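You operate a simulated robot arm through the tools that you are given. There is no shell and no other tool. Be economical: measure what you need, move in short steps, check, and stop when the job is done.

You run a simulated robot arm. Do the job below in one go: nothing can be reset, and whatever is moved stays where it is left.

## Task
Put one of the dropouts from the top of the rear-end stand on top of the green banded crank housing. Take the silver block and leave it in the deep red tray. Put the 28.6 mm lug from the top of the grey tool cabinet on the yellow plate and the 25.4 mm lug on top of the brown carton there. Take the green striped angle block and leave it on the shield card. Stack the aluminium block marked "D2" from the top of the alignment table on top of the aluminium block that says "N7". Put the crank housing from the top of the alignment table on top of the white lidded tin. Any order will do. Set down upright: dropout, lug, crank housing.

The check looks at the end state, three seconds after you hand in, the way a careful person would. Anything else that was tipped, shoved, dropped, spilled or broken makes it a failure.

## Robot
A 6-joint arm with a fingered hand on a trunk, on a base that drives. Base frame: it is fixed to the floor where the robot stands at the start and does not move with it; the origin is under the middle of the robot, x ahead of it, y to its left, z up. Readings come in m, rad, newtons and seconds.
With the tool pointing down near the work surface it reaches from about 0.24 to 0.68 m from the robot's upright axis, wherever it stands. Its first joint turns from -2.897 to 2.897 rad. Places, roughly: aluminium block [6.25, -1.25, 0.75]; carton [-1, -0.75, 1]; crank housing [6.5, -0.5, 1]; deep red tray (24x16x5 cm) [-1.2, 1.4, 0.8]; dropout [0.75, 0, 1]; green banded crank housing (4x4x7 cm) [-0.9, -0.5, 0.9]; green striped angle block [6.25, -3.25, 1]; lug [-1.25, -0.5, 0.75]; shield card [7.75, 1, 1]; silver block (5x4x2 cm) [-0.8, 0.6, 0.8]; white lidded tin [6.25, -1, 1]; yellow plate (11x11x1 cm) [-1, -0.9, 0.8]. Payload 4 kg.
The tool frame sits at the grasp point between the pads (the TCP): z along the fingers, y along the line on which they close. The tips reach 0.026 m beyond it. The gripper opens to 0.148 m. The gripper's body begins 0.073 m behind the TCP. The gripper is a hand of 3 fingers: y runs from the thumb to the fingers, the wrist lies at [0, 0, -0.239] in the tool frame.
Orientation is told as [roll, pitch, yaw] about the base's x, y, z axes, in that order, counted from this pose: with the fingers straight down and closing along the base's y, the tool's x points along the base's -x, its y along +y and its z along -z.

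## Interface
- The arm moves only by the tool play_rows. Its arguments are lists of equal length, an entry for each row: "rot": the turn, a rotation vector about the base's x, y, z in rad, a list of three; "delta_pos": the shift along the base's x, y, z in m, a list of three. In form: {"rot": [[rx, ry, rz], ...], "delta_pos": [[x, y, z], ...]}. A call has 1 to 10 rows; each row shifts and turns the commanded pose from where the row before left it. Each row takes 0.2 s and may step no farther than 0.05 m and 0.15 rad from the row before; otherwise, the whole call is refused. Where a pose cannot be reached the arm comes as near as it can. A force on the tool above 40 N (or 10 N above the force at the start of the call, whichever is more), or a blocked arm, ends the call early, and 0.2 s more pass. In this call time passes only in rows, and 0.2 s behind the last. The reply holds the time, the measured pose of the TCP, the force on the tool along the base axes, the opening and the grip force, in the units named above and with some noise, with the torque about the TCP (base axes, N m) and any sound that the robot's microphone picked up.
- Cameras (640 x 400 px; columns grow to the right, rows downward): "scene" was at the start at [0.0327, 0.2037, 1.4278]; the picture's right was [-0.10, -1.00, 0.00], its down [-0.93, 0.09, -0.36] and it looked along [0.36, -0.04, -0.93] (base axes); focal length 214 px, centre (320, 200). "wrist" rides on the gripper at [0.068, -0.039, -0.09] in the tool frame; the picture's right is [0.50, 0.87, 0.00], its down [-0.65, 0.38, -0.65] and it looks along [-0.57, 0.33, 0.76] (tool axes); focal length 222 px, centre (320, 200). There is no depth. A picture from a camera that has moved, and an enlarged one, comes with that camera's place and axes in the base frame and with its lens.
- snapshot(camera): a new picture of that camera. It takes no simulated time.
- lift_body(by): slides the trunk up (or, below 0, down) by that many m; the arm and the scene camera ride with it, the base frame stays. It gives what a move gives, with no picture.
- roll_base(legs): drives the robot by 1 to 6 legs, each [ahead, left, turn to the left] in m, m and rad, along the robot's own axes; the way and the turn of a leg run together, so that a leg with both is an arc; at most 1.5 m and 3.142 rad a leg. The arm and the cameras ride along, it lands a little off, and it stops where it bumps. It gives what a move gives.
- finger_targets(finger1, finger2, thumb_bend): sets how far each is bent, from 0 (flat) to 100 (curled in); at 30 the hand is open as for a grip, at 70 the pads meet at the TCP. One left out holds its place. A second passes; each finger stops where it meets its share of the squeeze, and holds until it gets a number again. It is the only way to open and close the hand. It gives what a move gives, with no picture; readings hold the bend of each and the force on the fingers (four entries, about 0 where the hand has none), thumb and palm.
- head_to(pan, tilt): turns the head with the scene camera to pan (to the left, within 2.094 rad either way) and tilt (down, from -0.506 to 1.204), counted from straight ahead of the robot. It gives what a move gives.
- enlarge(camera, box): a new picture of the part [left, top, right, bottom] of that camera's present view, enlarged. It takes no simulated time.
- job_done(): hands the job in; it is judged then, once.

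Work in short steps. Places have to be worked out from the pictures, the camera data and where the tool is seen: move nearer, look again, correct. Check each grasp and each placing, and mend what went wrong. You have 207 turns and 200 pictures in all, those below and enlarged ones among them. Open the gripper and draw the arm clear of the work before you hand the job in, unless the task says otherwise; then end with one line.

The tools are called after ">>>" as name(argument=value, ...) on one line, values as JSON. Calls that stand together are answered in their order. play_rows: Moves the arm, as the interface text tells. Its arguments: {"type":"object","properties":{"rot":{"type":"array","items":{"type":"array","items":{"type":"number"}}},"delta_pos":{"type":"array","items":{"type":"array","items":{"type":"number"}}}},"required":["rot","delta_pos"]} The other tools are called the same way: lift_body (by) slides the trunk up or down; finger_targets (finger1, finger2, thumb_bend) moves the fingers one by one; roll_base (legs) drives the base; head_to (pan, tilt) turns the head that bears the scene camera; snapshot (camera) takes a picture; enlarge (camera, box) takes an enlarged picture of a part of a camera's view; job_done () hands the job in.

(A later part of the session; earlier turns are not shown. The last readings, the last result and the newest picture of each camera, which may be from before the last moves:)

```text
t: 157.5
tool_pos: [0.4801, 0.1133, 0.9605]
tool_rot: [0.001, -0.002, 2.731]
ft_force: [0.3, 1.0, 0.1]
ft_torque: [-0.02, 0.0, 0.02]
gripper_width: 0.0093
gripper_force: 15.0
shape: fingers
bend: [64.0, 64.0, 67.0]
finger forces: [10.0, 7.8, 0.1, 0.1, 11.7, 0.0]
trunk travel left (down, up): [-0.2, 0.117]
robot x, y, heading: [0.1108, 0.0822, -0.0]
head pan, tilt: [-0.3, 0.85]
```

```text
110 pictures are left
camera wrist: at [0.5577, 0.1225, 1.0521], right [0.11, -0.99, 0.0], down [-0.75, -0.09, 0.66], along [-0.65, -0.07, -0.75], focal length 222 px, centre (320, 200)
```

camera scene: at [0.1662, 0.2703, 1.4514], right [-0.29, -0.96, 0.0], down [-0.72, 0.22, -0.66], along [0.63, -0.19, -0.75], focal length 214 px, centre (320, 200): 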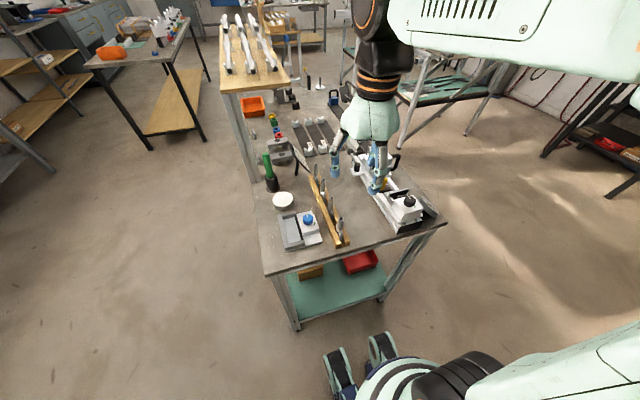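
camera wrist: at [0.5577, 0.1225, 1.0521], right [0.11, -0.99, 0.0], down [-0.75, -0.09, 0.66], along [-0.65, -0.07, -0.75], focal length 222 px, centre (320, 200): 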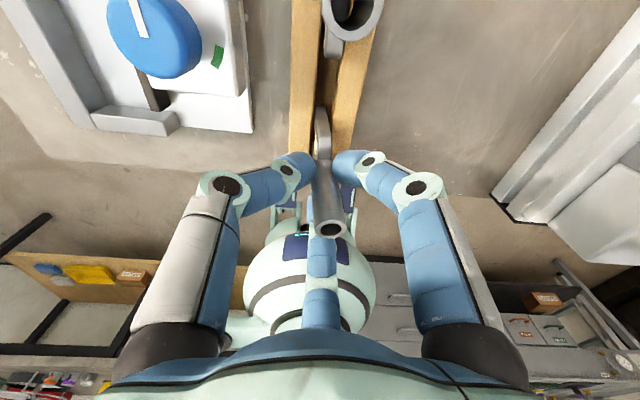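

The tube leaned a bit as the thumb closed further than the fingers. I reopen, let it settle, and close with matched bends.

>>> finger_targets(finger1=58, finger2=58, thumb_bend=58)

>>> enlarge(camera="wrist", box=[240, 100, 400, 250])

>>> finger_targets(finger1=64, finger2=64, thumb_bend=64)

>>> enlarge(camera="wrist", box=[240, 100, 400, 250])

```text
t: 158.5
tool_pos: [0.4802, 0.1127, 0.962]
tool_rot: [0.002, -0.002, 2.73]
ft_force: [0.6, 0.5, -0.4]
ft_torque: [0.03, 0.02, -0.01]
gripper_width: 0.0389
gripper_force: 0.0
shape: fingers
bend: [57.0, 57.0, 57.0]
finger forces: [0.1, 0.1, 0.0, 0.1, 0.0, 0.1]
trunk travel left (down, up): [-0.2, 0.117]
robot x, y, heading: [0.1118, 0.0838, 0.001]
head pan, tilt: [-0.3, 0.85]
```

```text
2.67 times, centred on (320, 175) of wrist
camera zoom: at [0.5576, 0.1225, 1.0521], right [0.11, -0.99, 0.0], down [-0.75, -0.09, 0.66], along [-0.65, -0.07, -0.75], focal length 592 px, centre (320, 267)
```

zoom: 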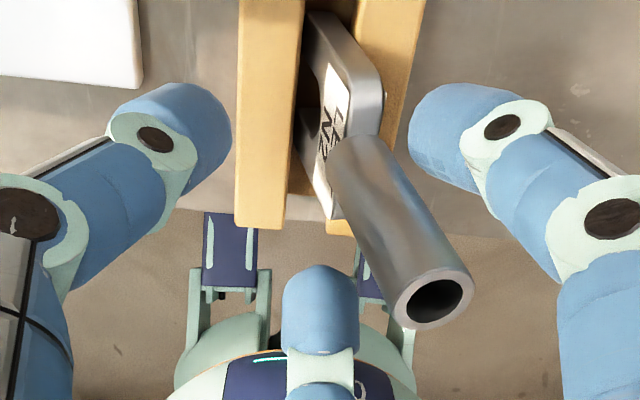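

```text
t: 159.5
tool_pos: [0.4796, 0.1133, 0.9613]
tool_rot: [0.001, -0.002, 2.731]
ft_force: [0.4, 0.4, -0.4]
ft_torque: [-0.01, 0.02, 0.02]
gripper_width: 0.0174
gripper_force: 0.0
shape: fingers
bend: [64.0, 64.0, 64.0]
finger forces: [0.1, 0.0, 0.1, 0.0, 0.0, 0.1]
trunk travel left (down, up): [-0.2, 0.117]
robot x, y, heading: [0.1179, 0.082, 0.008]
head pan, tilt: [-0.3, 0.85]
```

```text
2.67 times, centred on (320, 175) of wrist
camera zoom: at [0.5576, 0.1225, 1.0521], right [0.11, -0.99, 0.0], down [-0.75, -0.09, 0.66], along [-0.65, -0.07, -0.75], focal length 592 px, centre (320, 267)
```

zoom: 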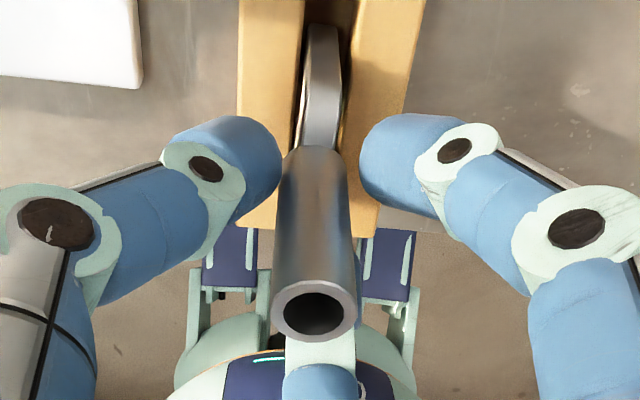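

With the fingers at 64 the dropout stands upright again within them. I close slowly to hold it.

>>> finger_targets(finger1=67, finger2=67, thumb_bend=67)

>>> enlarge(camera="wrist", box=[240, 100, 400, 250])

>>> enlarge(camera="scene", box=[310, 205, 358, 255])

```text
t: 160.5
tool_pos: [0.4811, 0.1117, 0.9622]
tool_rot: [0.003, -0.003, 2.731]
ft_force: [-0.4, 0.7, 0.6]
ft_torque: [0.04, 0.0, 0.01]
gripper_width: 0.0127
gripper_force: 2.1
shape: fingers
bend: [65.0, 65.0, 66.0]
finger forces: [1.5, 1.7, 0.0, 0.0, 1.7, 0.0]
trunk travel left (down, up): [-0.2, 0.117]
robot x, y, heading: [0.115, 0.084, 0.001]
head pan, tilt: [-0.3, 0.85]
```

```text
2.67 times, centred on (320, 175) of wrist
camera zoom: at [0.5576, 0.1225, 1.0521], right [0.11, -0.99, 0.0], down [-0.75, -0.09, 0.66], along [-0.65, -0.07, -0.75], focal length 592 px, centre (320, 267)
```

zoom: 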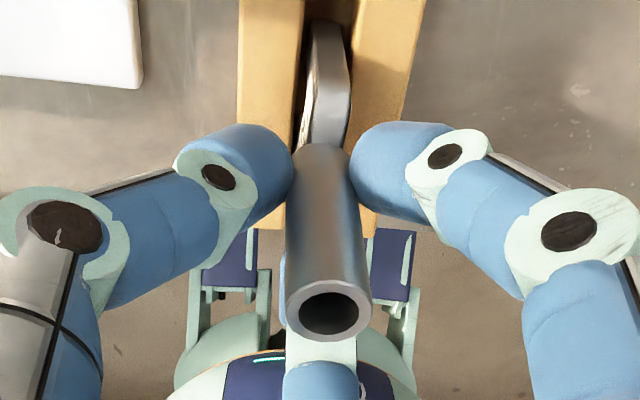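

```text
8.00 times, centred on (334, 230) of scene
camera zoom: at [0.166, 0.2698, 1.4515], right [-0.29, -0.96, 0.0], down [-0.72, 0.22, -0.66], along [0.63, -0.19, -0.75], focal length 1716 px, centre (208, -40)
```

zoom: 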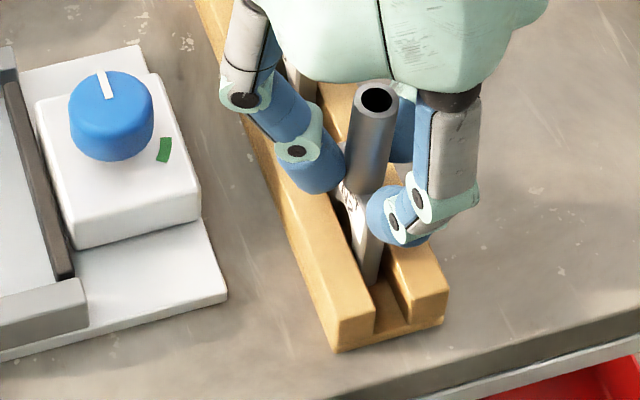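

Held lightly and roughly upright. I firm the grip and lift it out to inspect.

>>> finger_targets(finger1=71, finger2=71, thumb_bend=71)

>>> play_rows(rot=[[0, 0, 0], [0, 0, 0], [0, 0, 0], [0, 0, 0], [0, 0, 0]], delta_pos=[[0, 0, 0.015], [0, 0, 0.025], [0, 0, 0.04], [0, 0, 0.04], [0, 0, 0.04]])

>>> enlarge(camera="wrist", box=[240, 100, 400, 250])

>>> enlarge(camera="scene", box=[300, 130, 428, 230])

```text
t: 161.5
tool_pos: [0.4807, 0.1129, 0.9617]
tool_rot: [0.001, -0.002, 2.73]
ft_force: [-0.8, 0.2, 0.2]
ft_torque: [0.01, -0.02, 0.0]
gripper_width: 0.0112
gripper_force: 8.1
shape: fingers
bend: [66.0, 65.0, 67.0]
finger forces: [5.4, 5.0, 0.1, 0.0, 5.7, 0.0]
trunk travel left (down, up): [-0.2, 0.117]
robot x, y, heading: [0.1163, 0.0866, 0.001]
head pan, tilt: [-0.3, 0.85]
```

```text
t: 162.7
tool_pos: [0.4819, 0.1133, 1.1236]
tool_rot: [0.001, -0.003, 2.73]
ft_force: [0.6, 0.2, -0.6]
ft_torque: [0.0, -0.04, -0.04]
gripper_width: 0.011
gripper_force: 6.6
shape: fingers
bend: [66.0, 67.0, 68.0]
finger forces: [5.2, 3.0, 0.0, 0.0, 5.2, 0.1]
trunk travel left (down, up): [-0.2, 0.117]
robot x, y, heading: [0.116, 0.0836, -0.004]
head pan, tilt: [-0.3, 0.85]
```

```text
2.67 times, centred on (320, 175) of wrist
camera zoom: at [0.5589, 0.123, 1.2128], right [0.11, -0.99, 0.0], down [-0.75, -0.09, 0.66], along [-0.65, -0.07, -0.75], focal length 592 px, centre (320, 267)
```

zoom: 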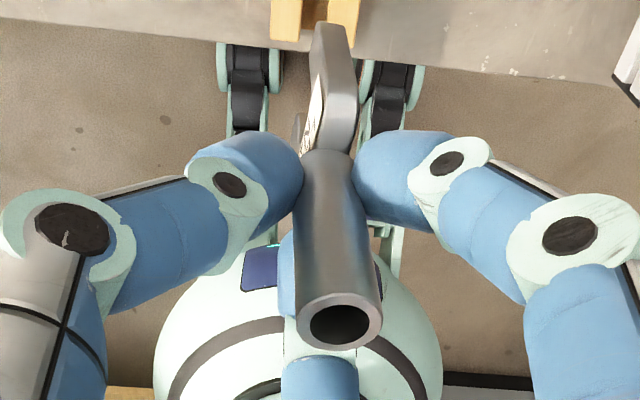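

```text
4.00 times, centred on (364, 180) of scene
camera zoom: at [0.1657, 0.2697, 1.4515], right [-0.29, -0.96, 0.0], down [-0.72, 0.22, -0.66], along [0.63, -0.19, -0.75], focal length 858 px, centre (144, 280)
```

zoom: 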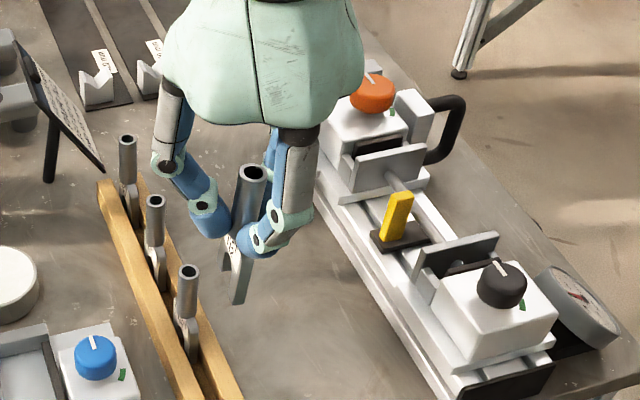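

Lifted out; the rest of the rack is undisturbed. I look at the held dropout in detail.

>>> enlarge(camera="scene", box=[340, 165, 380, 210])

>>> enlarge(camera="wrist", box=[290, 90, 360, 240])

```text
8.89 times, centred on (360, 188) of scene
camera zoom: at [0.1657, 0.2697, 1.4515], right [-0.29, -0.96, 0.0], down [-0.72, 0.22, -0.66], along [0.63, -0.19, -0.75], focal length 1906 px, centre (-36, 311)
```

zoom: 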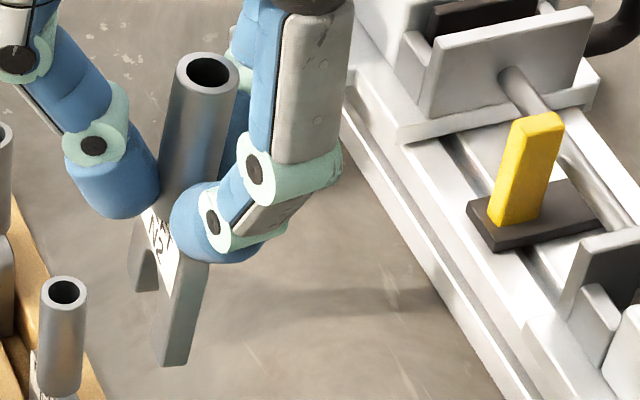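

```text
2.67 times, centred on (325, 165) of wrist
camera zoom: at [0.5589, 0.123, 1.2128], right [0.11, -0.99, 0.0], down [-0.75, -0.09, 0.66], along [-0.65, -0.07, -0.75], focal length 592 px, centre (307, 293)
```

zoom: 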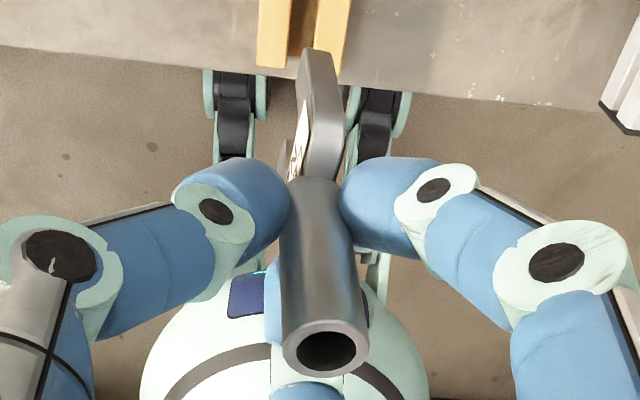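

It is a fork-ended plate with two legs below the tube. I turn it about 70° to see its broad face and leg span.

>>> play_rows(rot=[[0, 0, 0.12], [0, 0, 0.12], [0, 0, 0.12], [0, 0, 0.12], [0, 0, 0.12], [0, 0, 0.12], [0, 0, 0.12], [0, 0, 0.12], [0, 0, 0.12], [0, 0, 0.12]], delta_pos=[[0, 0, 0], [0, 0, 0], [0, 0, 0], [0, 0, 0], [0, 0, 0], [0, 0, 0], [0, 0, 0], [0, 0, 0], [0, 0, 0], [0, 0, 0]])

>>> enlarge(camera="scene", box=[332, 160, 396, 220])

>>> enlarge(camera="wrist", box=[290, 90, 360, 240])

```text
t: 164.9
tool_pos: [0.4829, 0.113, 1.1226]
tool_rot: [0.002, -0.002, -2.351]
ft_force: [1.1, -0.4, -1.0]
ft_torque: [-0.02, 0.01, 0.0]
gripper_width: 0.011
gripper_force: 6.5
shape: fingers
bend: [66.0, 67.0, 68.0]
finger forces: [5.4, 3.0, 0.1, 0.0, 5.3, 0.1]
trunk travel left (down, up): [-0.2, 0.117]
robot x, y, heading: [0.1147, 0.0828, -0.003]
head pan, tilt: [-0.3, 0.85]
```

```text
6.67 times, centred on (364, 190) of scene
camera zoom: at [0.166, 0.2698, 1.4515], right [-0.29, -0.96, 0.0], down [-0.72, 0.22, -0.66], along [0.63, -0.19, -0.75], focal length 1430 px, centre (27, 267)
```

zoom: 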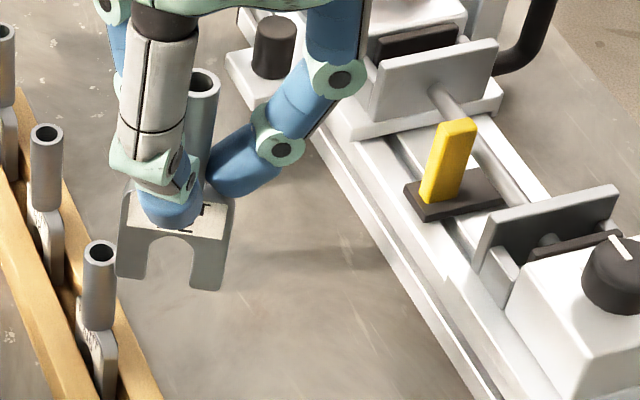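

```text
2.67 times, centred on (325, 165) of wrist
camera zoom: at [0.5014, 0.1901, 1.2135], right [0.97, -0.25, 0.0], down [-0.19, -0.73, 0.66], along [-0.17, -0.64, -0.75], focal length 592 px, centre (307, 293)
```

zoom: 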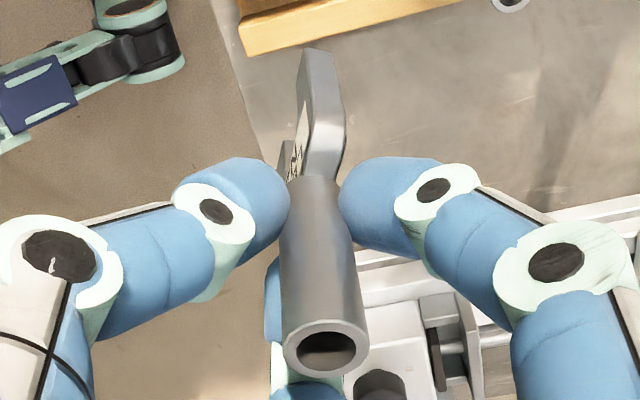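

The dropout is ~92 mm tall with legs spanning ~33 mm, their bottoms 77 mm below the TCP. I raise it and drive to the cabinet.

>>> play_rows(rot=[[0, 0, -0.12], [0, 0, -0.12], [0, 0, -0.12], [0, 0, -0.12], [0, 0, -0.12], [0, 0, -0.12], [0, 0, -0.12], [0, 0, -0.12], [0, 0, -0.12], [0, 0, -0.12]], delta_pos=[[0, 0, 0.015], [0, 0, 0.015], [0, 0, 0.015], [0, 0, 0.01], [0, 0, 0], [0, 0, 0], [0, 0, 0], [0, 0, 0], [0, 0, 0], [0, 0, 0]])

>>> roll_base(legs=[[-0.22, 0, 0], [0, 0, 1.571], [0, 0, 1.571], [0, 0.56, 0], [0.28, 0, 0]])

>>> head_to(pan=0.2, tilt=0.85)

>>> snapshot(camera="scene")

```text
t: 167.1
tool_pos: [0.483, 0.1134, 1.1783]
tool_rot: [0.005, -0.003, 2.729]
ft_force: [0.3, -0.6, -1.4]
ft_torque: [0.0, -0.01, -0.02]
gripper_width: 0.0112
gripper_force: 6.8
shape: fingers
bend: [66.0, 67.0, 68.0]
finger forces: [5.2, 3.1, 0.1, 0.0, 5.3, 0.0]
trunk travel left (down, up): [-0.2, 0.117]
robot x, y, heading: [0.1132, 0.0849, -0.001]
head pan, tilt: [-0.3, 0.85]
```

```text
t: 182.9
tool_pos: [-0.748, -0.51, 1.1781]
tool_rot: [0.001, -0.004, -0.405]
ft_force: [0.6, 0.0, -0.2]
ft_torque: [-0.01, 0.01, 0.0]
gripper_width: 0.011
gripper_force: 6.6
shape: fingers
bend: [66.0, 68.0, 68.0]
finger forces: [5.3, 2.6, 0.0, 0.1, 5.3, 0.0]
trunk travel left (down, up): [-0.2, 0.117]
robot x, y, heading: [-0.3777, -0.4786, -3.133]
head pan, tilt: [-0.3, 0.85]
```

```text
t: 183.9
tool_pos: [-0.7482, -0.5089, 1.1778]
tool_rot: [0.003, -0.004, -0.405]
ft_force: [-0.1, -0.7, -0.2]
ft_torque: [0.04, -0.01, 0.02]
gripper_width: 0.0112
gripper_force: 6.9
shape: fingers
bend: [66.0, 68.0, 68.0]
finger forces: [5.3, 2.7, 0.0, 0.1, 5.3, 0.0]
trunk travel left (down, up): [-0.2, 0.117]
robot x, y, heading: [-0.3777, -0.4796, -3.134]
head pan, tilt: [0.201, 0.85]
```

```text
99 pictures are left
camera scene: at [-0.4302, -0.7039, 1.4515], right [-0.2, 0.98, 0.0], down [0.74, 0.15, -0.66], along [-0.65, -0.13, -0.75], focal length 214 px, centre (320, 200)
```

scene: 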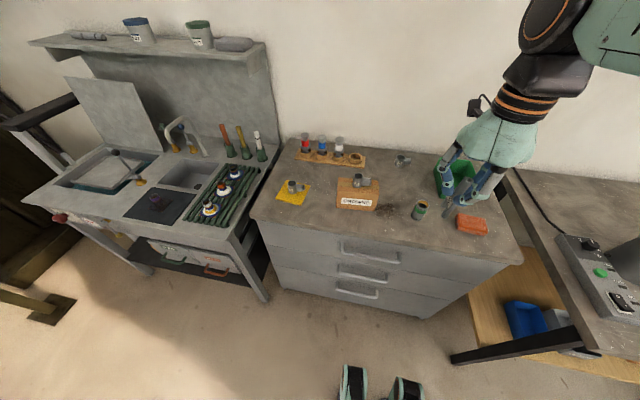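

Finger2's hold eases slightly but it stays put. I zoom on the crank housing's top to see what it is like.

>>> enlarge(camera="scene", box=[400, 190, 448, 230])

>>> enlarge(camera="scene", box=[430, 140, 510, 220])

```text
10.00 times, centred on (424, 210) of scene
camera zoom: at [-0.4302, -0.7039, 1.4515], right [-0.2, 0.98, 0.0], down [0.74, 0.15, -0.66], along [-0.65, -0.13, -0.75], focal length 2145 px, centre (-720, 100)
```

zoom: 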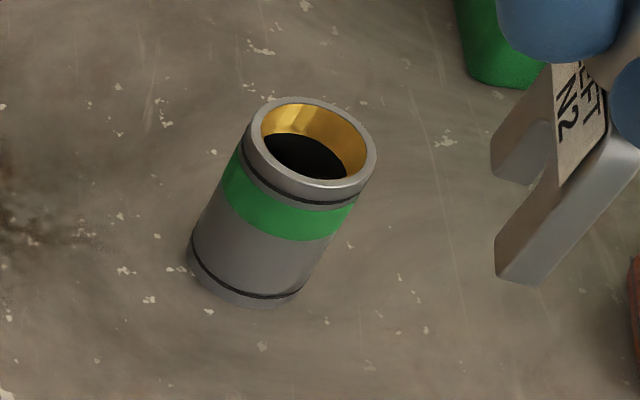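

```text
5.00 times, centred on (470, 180) of scene
camera zoom: at [-0.4302, -0.7039, 1.4515], right [-0.2, 0.98, 0.0], down [0.74, 0.15, -0.66], along [-0.65, -0.13, -0.75], focal length 1072 px, centre (-430, 300)
```

zoom: 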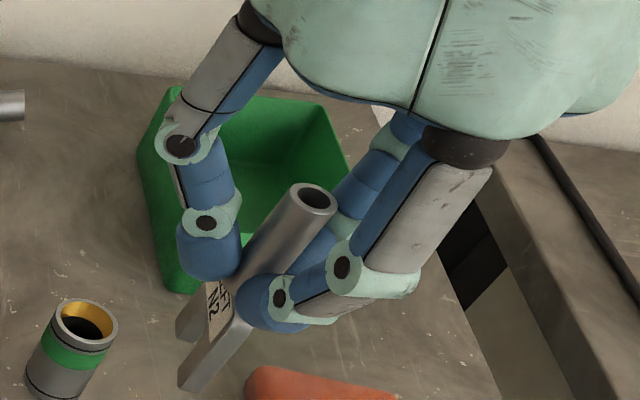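

Legs span ≈40 mm and the housing ring is ≈41 mm OD / 33 mm ID, so it can stand across the ring if centred within 3 mm. I drive a bit nearer and bring the dropout above the housing.

>>> roll_base(legs=[[0.08, 0, 0]])

>>> play_rows(rot=[[0, 0, 0], [0, 0, 0], [0, 0, 0], [0, 0, 0], [0, 0, 0]], delta_pos=[[-0.04, 0.015, -0.02], [-0.04, 0.015, -0.03], [-0.04, 0.01, -0.03], [0, 0, -0.03], [0, 0, 0]])

>>> snapshot(camera="wrist")

>>> enlarge(camera="scene", box=[390, 140, 486, 230])

```text
t: 184.9
tool_pos: [-0.8286, -0.5084, 1.178]
tool_rot: [0.003, -0.006, -0.406]
ft_force: [-0.7, -0.3, -0.8]
ft_torque: [-0.03, -0.02, 0.02]
gripper_width: 0.0112
gripper_force: 6.9
shape: fingers
bend: [66.0, 68.0, 68.0]
finger forces: [5.3, 2.6, 0.0, 0.0, 5.2, 0.0]
trunk travel left (down, up): [-0.2, 0.117]
robot x, y, heading: [-0.4615, -0.4787, -3.135]
head pan, tilt: [0.201, 0.85]
```

```text
refused: row 2 steps farther than a row can; nothing moved
```

```text
96 pictures are left
camera wrist: at [-0.9069, -0.5176, 1.2679], right [-0.12, 0.99, 0.0], down [0.75, 0.09, 0.66], along [0.65, 0.08, -0.75], focal length 222 px, centre (320, 200)
```

wrist: 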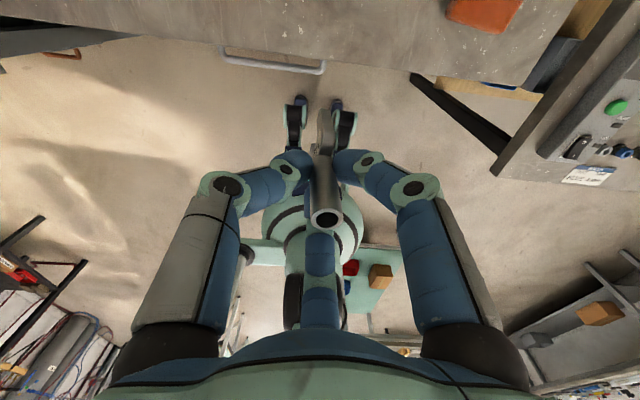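

```text
4.44 times, centred on (438, 185) of scene
camera zoom: at [-0.5111, -0.7043, 1.4515], right [-0.2, 0.98, 0.0], down [0.74, 0.15, -0.66], along [-0.65, -0.13, -0.75], focal length 953 px, centre (-204, 267)
```

zoom: 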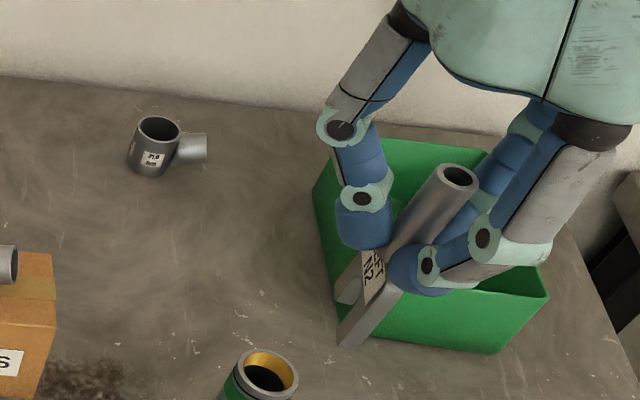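

A row was too long; I redo it in smaller steps.

>>> play_rows(rot=[[0, 0, 0], [0, 0, 0], [0, 0, 0], [0, 0, 0], [0, 0, 0], [0, 0, 0]], delta_pos=[[-0.0197, 0.0072, -0.0197], [-0.0197, 0.0072, -0.0197], [-0.0197, 0.0072, -0.0197], [-0.0197, 0.0072, -0.0197], [-0.0197, 0.0072, -0.0197], [-0.0197, 0.0072, -0.0197]])

>>> enlarge(camera="wrist", box=[250, 40, 390, 240])

>>> enlarge(camera="scene", box=[390, 150, 454, 230])

```text
t: 186.3
tool_pos: [-0.9464, -0.4642, 1.0603]
tool_rot: [0.002, -0.004, -0.408]
ft_force: [-0.2, 0.3, -1.0]
ft_torque: [-0.01, -0.01, -0.01]
gripper_width: 0.0111
gripper_force: 6.6
shape: fingers
bend: [66.0, 68.0, 68.0]
finger forces: [5.3, 2.5, 0.0, 0.0, 5.1, 0.0]
trunk travel left (down, up): [-0.2, 0.117]
robot x, y, heading: [-0.4624, -0.4765, -3.138]
head pan, tilt: [0.201, 0.85]
```

```text
2.00 times, centred on (320, 140) of wrist
camera zoom: at [-1.0244, -0.4732, 1.1496], right [-0.12, 0.99, 0.0], down [0.75, 0.09, 0.66], along [0.65, 0.08, -0.75], focal length 444 px, centre (320, 320)
```

zoom: 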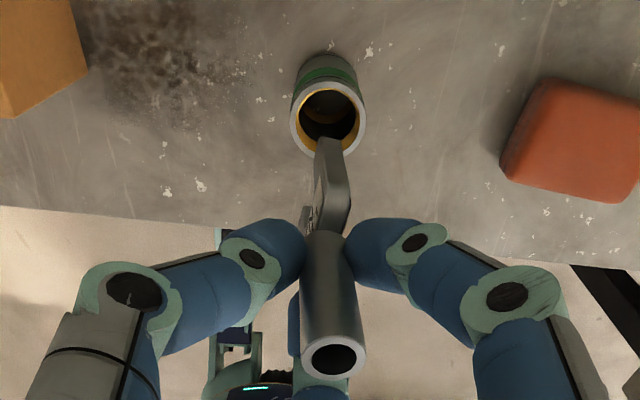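

```text
5.00 times, centred on (422, 190) of scene
camera zoom: at [-0.5108, -0.7042, 1.4515], right [-0.2, 0.98, 0.0], down [0.74, 0.15, -0.66], along [-0.65, -0.13, -0.75], focal length 1072 px, centre (-190, 250)
```

zoom: 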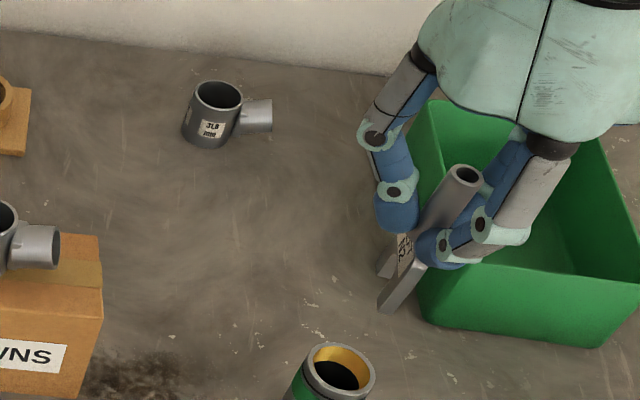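

Triangulated housing top: centre (-0.952,-0.461), z 0.905; the dropout's bottom sits about (-0.947,-0.464). I correct the offset and slight lean, and descend to ~1 cm above.

>>> play_rows(rot=[[0.01, 0, 0], [0.01, 0, 0], [0, 0, 0], [0, 0, 0]], delta_pos=[[-0.005, 0.0012, -0.01], [0, 0, -0.02], [0, 0, -0.02], [0, 0, -0.016]])

>>> enlarge(camera="wrist", box=[270, 60, 370, 240])

>>> enlarge(camera="scene", box=[390, 170, 454, 250])

```text
t: 187.3
tool_pos: [-0.9515, -0.4644, 0.9936]
tool_rot: [0.019, 0.004, -0.406]
ft_force: [-0.1, 0.7, -0.8]
ft_torque: [0.01, 0.02, 0.01]
gripper_width: 0.011
gripper_force: 7.1
shape: fingers
bend: [66.0, 68.0, 68.0]
finger forces: [5.2, 2.6, 0.0, 0.0, 5.1, 0.1]
trunk travel left (down, up): [-0.2, 0.117]
robot x, y, heading: [-0.4622, -0.4748, -3.139]
head pan, tilt: [0.201, 0.85]
```

```text
2.22 times, centred on (320, 150) of wrist
camera zoom: at [-1.0303, -0.4747, 1.0839], right [-0.12, 0.99, 0.02], down [0.75, 0.08, 0.66], along [0.65, 0.09, -0.75], focal length 494 px, centre (320, 311)
```

zoom: 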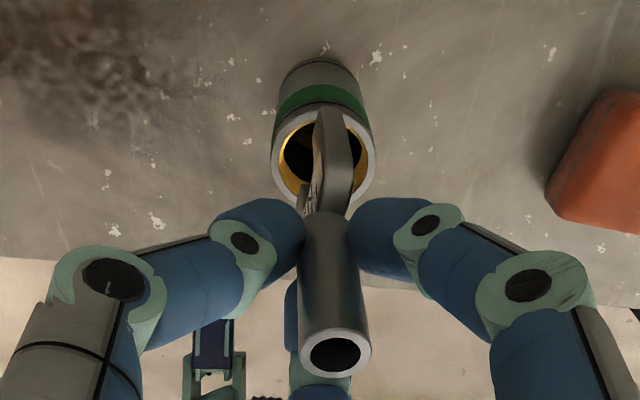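

```text
5.00 times, centred on (422, 210) of scene
camera zoom: at [-0.5102, -0.7044, 1.4515], right [-0.2, 0.98, 0.0], down [0.74, 0.15, -0.66], along [-0.65, -0.13, -0.75], focal length 1072 px, centre (-190, 150)
```

zoom: 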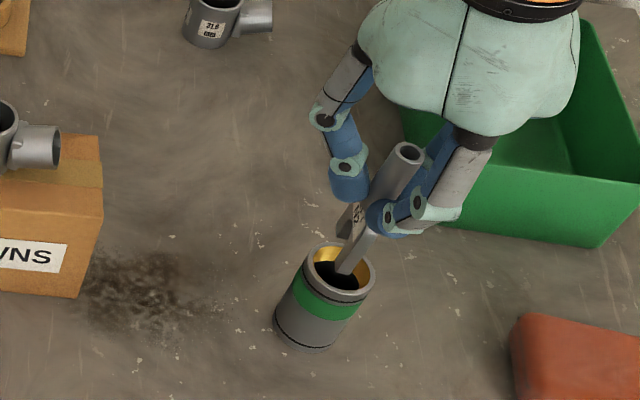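

>>> enlarge(camera="wrist", box=[290, 80, 354, 160])

>>> enlarge(camera="scene", box=[412, 198, 444, 238])

```text
5.00 times, centred on (322, 120) of wrist
camera zoom: at [-1.0303, -0.4747, 1.0839], right [-0.12, 0.99, 0.02], down [0.75, 0.08, 0.66], along [0.65, 0.09, -0.75], focal length 1111 px, centre (310, 600)
```

zoom: 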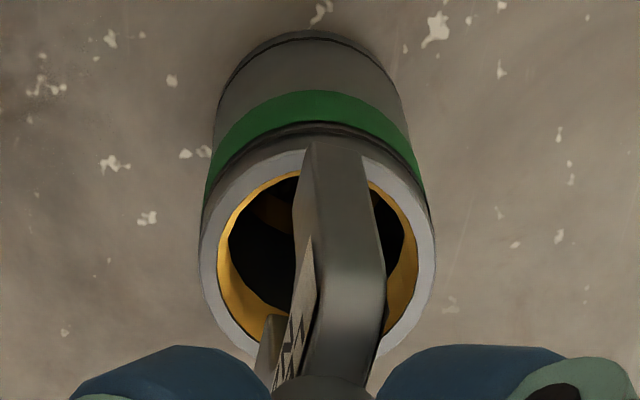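

```text
10.00 times, centred on (428, 218) of scene
camera zoom: at [-0.5102, -0.7044, 1.4515], right [-0.2, 0.98, 0.0], down [0.74, 0.15, -0.66], along [-0.65, -0.13, -0.75], focal length 2145 px, centre (-760, 20)
```

zoom: 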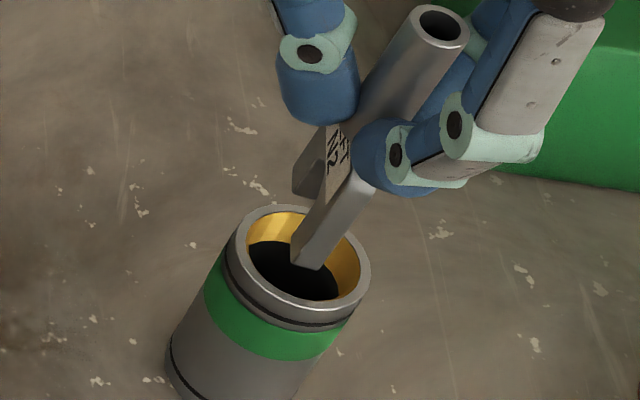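

From both zooms the leg bottoms are ~(-0.9555,-0.462,0.922), the ring centre (-0.951,-0.461,0.905). I shift +4.5 mm in x and lower most of the way.

>>> play_rows(rot=[[0, 0, 0], [0, 0, 0], [0, 0, 0]], delta_pos=[[0.0045, 0.0006, 0], [0, 0, -0.006], [0, 0, -0.005]])

>>> enlarge(camera="wrist", box=[290, 80, 354, 160])

>>> enlarge(camera="scene", box=[412, 198, 444, 238])

```text
t: 188.1
tool_pos: [-0.9453, -0.464, 0.9833]
tool_rot: [0.021, 0.005, -0.406]
ft_force: [-1.4, 0.3, 2.0]
ft_torque: [0.02, 0.0, -0.03]
gripper_width: 0.0108
gripper_force: 6.6
shape: fingers
bend: [66.0, 68.0, 68.0]
finger forces: [5.8, 2.9, 0.1, 0.0, 5.9, 0.1]
trunk travel left (down, up): [-0.2, 0.117]
robot x, y, heading: [-0.4602, -0.4743, -3.137]
head pan, tilt: [0.201, 0.85]
```

```text
5.00 times, centred on (322, 120) of wrist
camera zoom: at [-1.0247, -0.4742, 1.0728], right [-0.12, 0.99, 0.02], down [0.75, 0.08, 0.66], along [0.65, 0.09, -0.75], focal length 1111 px, centre (310, 600)
```

zoom: 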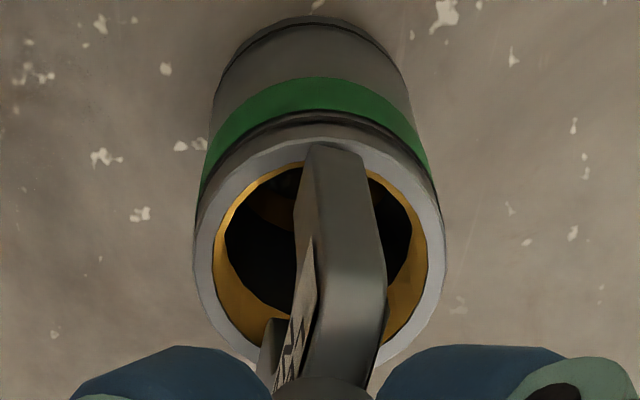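

```text
10.00 times, centred on (428, 218) of scene
camera zoom: at [-0.5097, -0.7044, 1.4515], right [-0.2, 0.98, 0.0], down [0.74, 0.15, -0.66], along [-0.65, -0.13, -0.75], focal length 2145 px, centre (-760, 20)
```

zoom: 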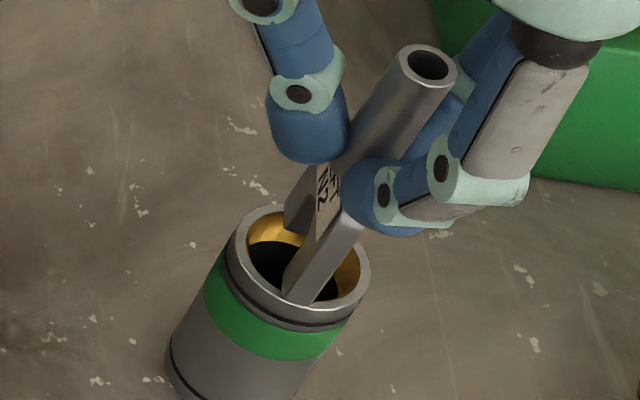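

Both legs overlie the ring within ~2 mm; light contact begins (2 N). I nudge +2 mm in y and press down in 1 mm steps.

>>> play_rows(rot=[[0, 0, 0], [0, 0, 0], [0, 0, 0]], delta_pos=[[0, 0.002, 0.002], [0, 0, -0.002], [0, 0, -0.001]])

>>> enlarge(camera="scene", box=[412, 198, 444, 238])

```text
t: 188.9
tool_pos: [-0.9457, -0.4623, 0.9818]
tool_rot: [0.019, 0.006, -0.406]
ft_force: [-1.2, -0.4, 6.7]
ft_torque: [0.02, 0.0, 0.0]
gripper_width: 0.0103
gripper_force: 8.8
shape: fingers
bend: [66.0, 68.0, 68.0]
finger forces: [6.5, 3.7, 0.1, 0.1, 6.7, 0.0]
trunk travel left (down, up): [-0.2, 0.117]
robot x, y, heading: [-0.4613, -0.476, -3.135]
head pan, tilt: [0.201, 0.85]
```

```text
10.00 times, centred on (428, 218) of scene
camera zoom: at [-0.5095, -0.7044, 1.4516], right [-0.2, 0.98, 0.0], down [0.74, 0.15, -0.66], along [-0.65, -0.13, -0.75], focal length 2145 px, centre (-760, 20)
```

zoom: 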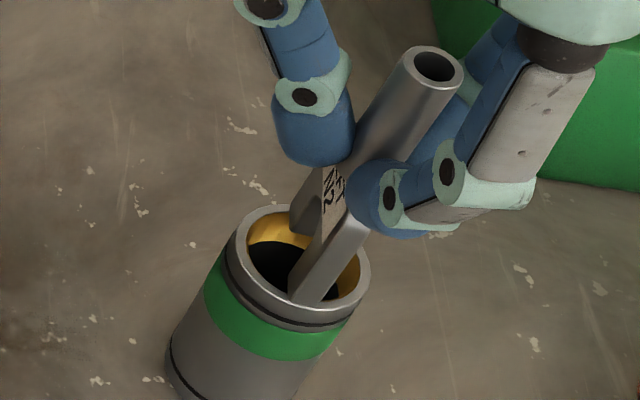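

Balanced contact, 6.7 N with no torque. A closer look before releasing.

>>> enlarge(camera="scene", box=[420, 215, 436, 233])

>>> enlarge(camera="wrist", box=[305, 95, 345, 145])

```text
16.00 times, centred on (428, 224) of scene
camera zoom: at [-0.5095, -0.7044, 1.4516], right [-0.2, 0.98, 0.0], down [0.74, 0.15, -0.66], along [-0.65, -0.13, -0.75], focal length 3432 px, centre (-1408, -184)
```

zoom: 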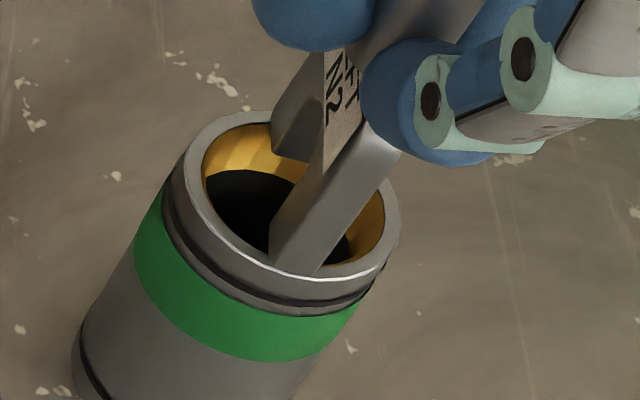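

```text
8.00 times, centred on (325, 120) of wrist
camera zoom: at [-1.0243, -0.4725, 1.0723], right [-0.12, 0.99, 0.02], down [0.75, 0.08, 0.66], along [0.65, 0.09, -0.75], focal length 1777 px, centre (280, 840)
```

zoom: 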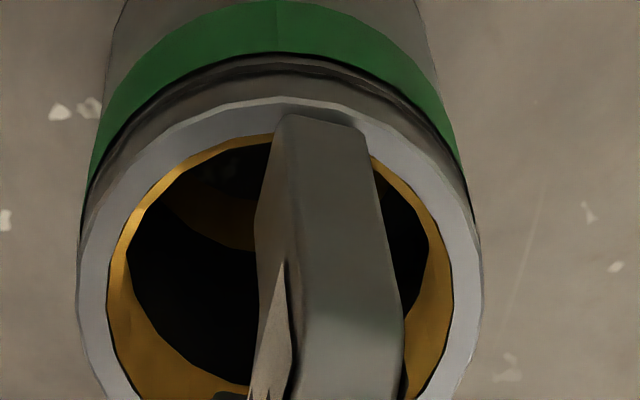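

Both legs bear on the ring; it sits ~3 mm off towards +y. I lift 3 mm, shift -3 mm in y, and set it again.

>>> play_rows(rot=[[0, 0, 0], [0, 0, 0], [0, 0, 0], [0, 0, 0]], delta_pos=[[0, 0, 0.003], [0, -0.003, 0], [0, 0, -0.002], [0, 0, -0.001]])

>>> enlarge(camera="scene", box=[420, 215, 436, 233])

>>> enlarge(camera="wrist", box=[290, 80, 354, 240])

```text
t: 189.9
tool_pos: [-0.9445, -0.4638, 0.9826]
tool_rot: [0.02, 0.003, -0.406]
ft_force: [0.0, -0.7, 4.4]
ft_torque: [0.03, 0.01, -0.01]
gripper_width: 0.0108
gripper_force: 8.0
shape: fingers
bend: [66.0, 68.0, 68.0]
finger forces: [6.0, 3.5, 0.0, 0.0, 6.5, 0.1]
trunk travel left (down, up): [-0.2, 0.117]
robot x, y, heading: [-0.4607, -0.478, -3.137]
head pan, tilt: [0.201, 0.85]
```

```text
16.00 times, centred on (428, 224) of scene
camera zoom: at [-0.5095, -0.7044, 1.4516], right [-0.2, 0.98, 0.0], down [0.74, 0.15, -0.66], along [-0.65, -0.13, -0.75], focal length 3432 px, centre (-1408, -184)
```

zoom: 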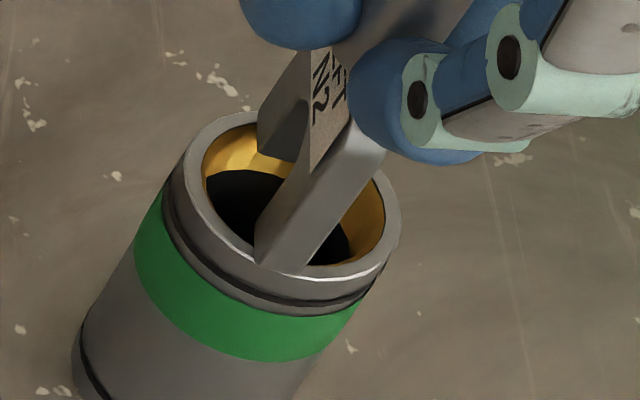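

```text
2.50 times, centred on (322, 160) of wrist
camera zoom: at [-1.0241, -0.4748, 1.0725], right [-0.12, 0.99, 0.02], down [0.75, 0.08, 0.66], along [0.65, 0.09, -0.75], focal length 555 px, centre (315, 300)
```

zoom: 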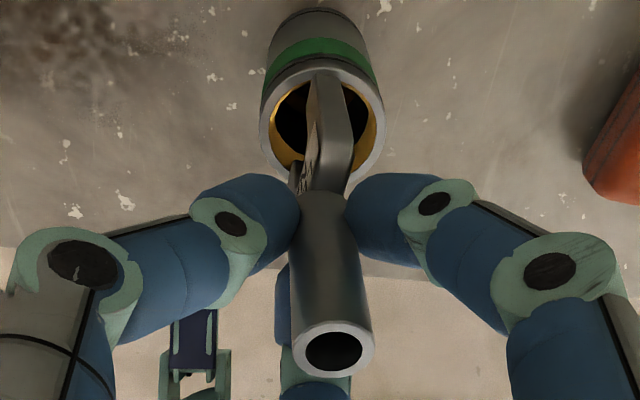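

The tube is plumb (matches the vertical vanishing line). I release with small symmetric opening.

>>> finger_targets(finger1=64, finger2=64, thumb_bend=64)

>>> enlarge(camera="wrist", box=[290, 80, 354, 240])

```text
t: 190.9
tool_pos: [-0.944, -0.4644, 0.9822]
tool_rot: [0.02, 0.005, -0.408]
ft_force: [-0.1, -0.4, 7.4]
ft_torque: [-0.07, -0.09, 0.01]
gripper_width: 0.0166
gripper_force: 3.3
shape: fingers
bend: [64.0, 67.0, 64.0]
finger forces: [0.0, 7.7, 0.0, 0.0, 0.1, 0.0]
trunk travel left (down, up): [-0.2, 0.117]
robot x, y, heading: [-0.4571, -0.4757, -3.137]
head pan, tilt: [0.201, 0.85]
```

```text
2.50 times, centred on (322, 160) of wrist
camera zoom: at [-1.024, -0.4748, 1.0722], right [-0.12, 0.99, 0.02], down [0.75, 0.08, 0.66], along [0.65, 0.09, -0.75], focal length 555 px, centre (315, 300)
```

zoom: 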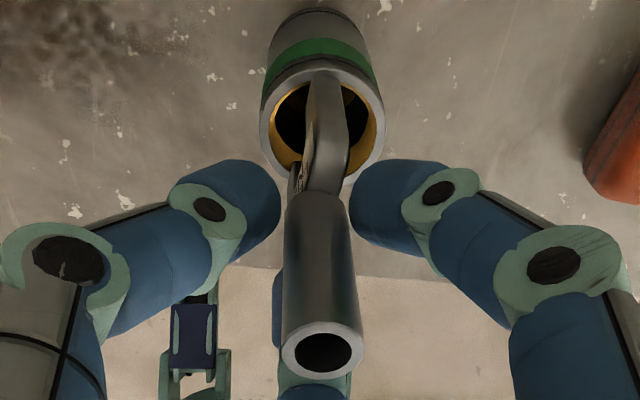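

Finger 2's tip is propped on the plate's shoulder. I raise the hand a few mm so it frees without dragging.

>>> play_rows(rot=[[0, 0, 0], [0, 0, 0], [0, 0, 0]], delta_pos=[[0, 0, 0.002], [0, 0, 0.002], [0, 0, 0.001]])

>>> enlarge(camera="wrist", box=[290, 80, 354, 240])

```text
t: 191.7
tool_pos: [-0.946, -0.4643, 0.9864]
tool_rot: [0.019, 0.004, -0.406]
ft_force: [0.6, 0.5, -0.6]
ft_torque: [0.02, -0.01, -0.03]
gripper_width: 0.0168
gripper_force: 0.1
shape: fingers
bend: [64.0, 64.0, 64.0]
finger forces: [0.0, 0.0, 0.0, 0.0, 0.0, 0.0]
trunk travel left (down, up): [-0.2, 0.117]
robot x, y, heading: [-0.462, -0.4762, -3.139]
head pan, tilt: [0.201, 0.85]
```

```text
2.50 times, centred on (322, 160) of wrist
camera zoom: at [-1.0246, -0.4747, 1.0768], right [-0.12, 0.99, 0.02], down [0.75, 0.08, 0.66], along [0.65, 0.09, -0.75], focal length 555 px, centre (315, 300)
```

zoom: 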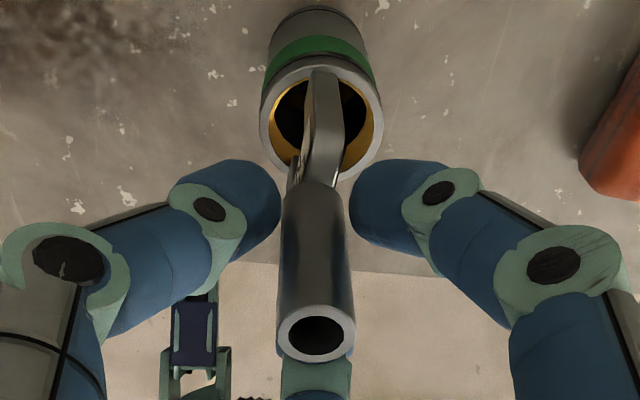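

Free, no forces, and it stands. I open further and withdraw upward.

>>> finger_targets(finger1=61, finger2=61, thumb_bend=61)

>>> play_rows(rot=[[0, 0, 0], [0, 0, 0]], delta_pos=[[0, 0, 0.004], [0, 0, 0.004]])

>>> finger_targets(finger1=54, finger2=54, thumb_bend=54)

>>> play_rows(rot=[[0, 0, 0], [0, 0, 0], [0, 0, 0], [0, 0, 0]], delta_pos=[[0, 0, 0.02], [0, 0, 0.03], [0, 0, 0.04], [0, 0, 0.04]])

>>> enlarge(camera="scene", box=[390, 170, 454, 250])

>>> enlarge(camera="wrist", box=[270, 40, 370, 200])

```text
t: 192.7
tool_pos: [-0.946, -0.4649, 0.9866]
tool_rot: [0.02, 0.002, -0.407]
ft_force: [0.5, 0.3, -0.2]
ft_torque: [0.03, 0.01, 0.01]
gripper_width: 0.0264
gripper_force: 0.0
shape: fingers
bend: [61.0, 61.0, 61.0]
finger forces: [0.1, 0.0, 0.0, 0.0, 0.0, 0.0]
trunk travel left (down, up): [-0.2, 0.117]
robot x, y, heading: [-0.4591, -0.4773, -3.138]
head pan, tilt: [0.201, 0.85]
```

```text
t: 193.3
tool_pos: [-0.9453, -0.4653, 0.9944]
tool_rot: [0.019, 0.004, -0.407]
ft_force: [0.4, -1.3, 0.6]
ft_torque: [0.0, 0.0, 0.02]
gripper_width: 0.0262
gripper_force: 0.0
shape: fingers
bend: [61.0, 61.0, 61.0]
finger forces: [0.0, 0.1, 0.0, 0.0, 0.0, 0.0]
trunk travel left (down, up): [-0.2, 0.117]
robot x, y, heading: [-0.4601, -0.4803, -3.138]
head pan, tilt: [0.201, 0.85]
```

```text
t: 194.3
tool_pos: [-0.946, -0.4642, 0.9942]
tool_rot: [0.019, 0.003, -0.406]
ft_force: [-0.3, -0.3, 1.4]
ft_torque: [0.0, 0.0, 0.01]
gripper_width: 0.0485
gripper_force: 0.1
shape: fingers
bend: [54.0, 54.0, 54.0]
finger forces: [0.1, 0.0, 0.0, 0.0, 0.0, 0.1]
trunk travel left (down, up): [-0.2, 0.117]
robot x, y, heading: [-0.4611, -0.4763, -3.135]
head pan, tilt: [0.201, 0.85]
```

```text
t: 195.3
tool_pos: [-0.9461, -0.4658, 1.1262]
tool_rot: [0.02, 0.003, -0.409]
ft_force: [-0.8, -0.6, -0.6]
ft_torque: [-0.03, 0.02, 0.02]
gripper_width: 0.0484
gripper_force: 0.0
shape: fingers
bend: [54.0, 54.0, 54.0]
finger forces: [0.0, 0.1, 0.0, 0.1, 0.1, 0.1]
trunk travel left (down, up): [-0.2, 0.117]
robot x, y, heading: [-0.4608, -0.4773, -3.137]
head pan, tilt: [0.201, 0.85]
```

```text
5.00 times, centred on (422, 210) of scene
camera zoom: at [-0.5097, -0.7043, 1.4515], right [-0.2, 0.98, 0.0], down [0.74, 0.15, -0.66], along [-0.65, -0.13, -0.75], focal length 1072 px, centre (-190, 150)
```

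zoom: 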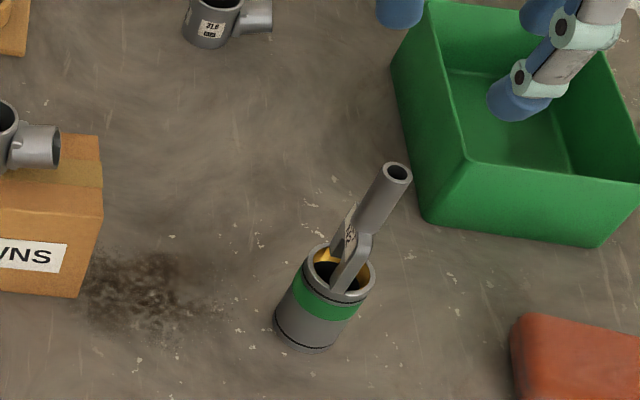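

```text
2.50 times, centred on (320, 120) of wrist
camera zoom: at [-1.0243, -0.4759, 1.2157], right [-0.12, 0.99, 0.02], down [0.75, 0.08, 0.66], along [0.65, 0.09, -0.75], focal length 555 px, centre (320, 400)
```

zoom: 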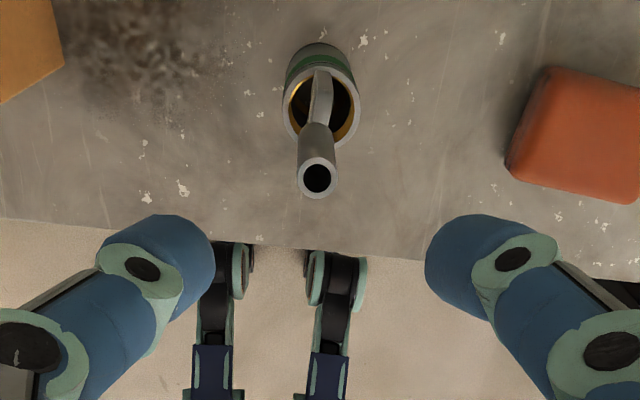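

The dropout stands upright on the housing. Next is the alignment table at x≈6; I tuck the arm, back off, and travel by the left-hand aisle.

>>> play_rows(rot=[[-0.019, 0, 0], [0, 0, 0], [0, 0, 0]], delta_pos=[[0.035, 0, 0.03], [0.035, 0, 0.03], [0.04, 0, 0.02]])

>>> roll_base(legs=[[-0.36, 0, 0], [0, 0, -1.571], [0, 0, -1.571], [0, 0.8, 0], [0, 0.8, 0]])

>>> head_to(pan=0.1, tilt=0.3)

>>> snapshot(camera="scene")

```text
t: 196.1
tool_pos: [-0.8319, -0.4642, 1.2066]
tool_rot: [0.002, 0.0, -0.407]
ft_force: [-0.1, -0.6, -0.5]
ft_torque: [0.01, 0.04, -0.02]
gripper_width: 0.0487
gripper_force: 0.1
shape: fingers
bend: [54.0, 54.0, 54.0]
finger forces: [0.0, 0.0, 0.1, 0.1, 0.0, 0.0]
trunk travel left (down, up): [-0.2, 0.117]
robot x, y, heading: [-0.4579, -0.4756, -3.134]
head pan, tilt: [0.201, 0.85]
```

```text
t: 220.2
tool_pos: [0.2875, 1.1117, 1.2065]
tool_rot: [0.002, -0.003, 2.729]
ft_force: [0.0, 1.0, 0.7]
ft_torque: [0.0, -0.01, -0.03]
gripper_width: 0.0488
gripper_force: 0.0
shape: fingers
bend: [54.0, 54.0, 54.0]
finger forces: [0.0, 0.0, 0.1, 0.0, 0.1, 0.1]
trunk travel left (down, up): [-0.2, 0.117]
robot x, y, heading: [-0.0873, 1.1241, 0.003]
head pan, tilt: [0.201, 0.85]
```

```text
t: 221.2
tool_pos: [0.2877, 1.1104, 1.2064]
tool_rot: [0.003, -0.003, 2.73]
ft_force: [0.7, 0.3, -0.1]
ft_torque: [0.03, -0.01, -0.02]
gripper_width: 0.0486
gripper_force: 0.0
shape: fingers
bend: [54.0, 54.0, 54.0]
finger forces: [0.1, 0.0, 0.1, 0.0, 0.0, 0.0]
trunk travel left (down, up): [-0.2, 0.117]
robot x, y, heading: [-0.0865, 1.1238, 0.003]
head pan, tilt: [0.099, 0.3]
```

```text
77 pictures are left
camera scene: at [-0.0169, 1.344, 1.4998], right [0.1, -0.99, 0.0], down [-0.29, -0.03, -0.95], along [0.95, 0.1, -0.3], focal length 214 px, centre (320, 200)
```

scene: 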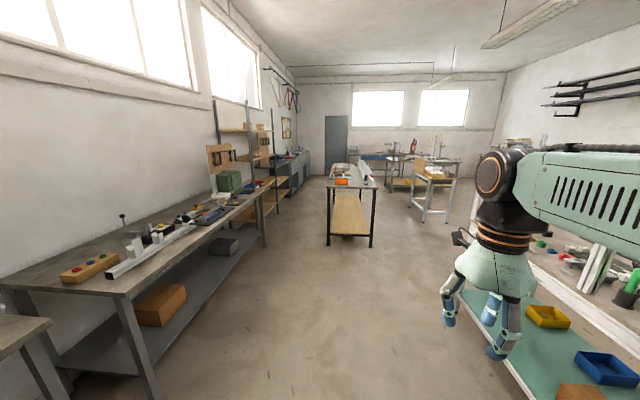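

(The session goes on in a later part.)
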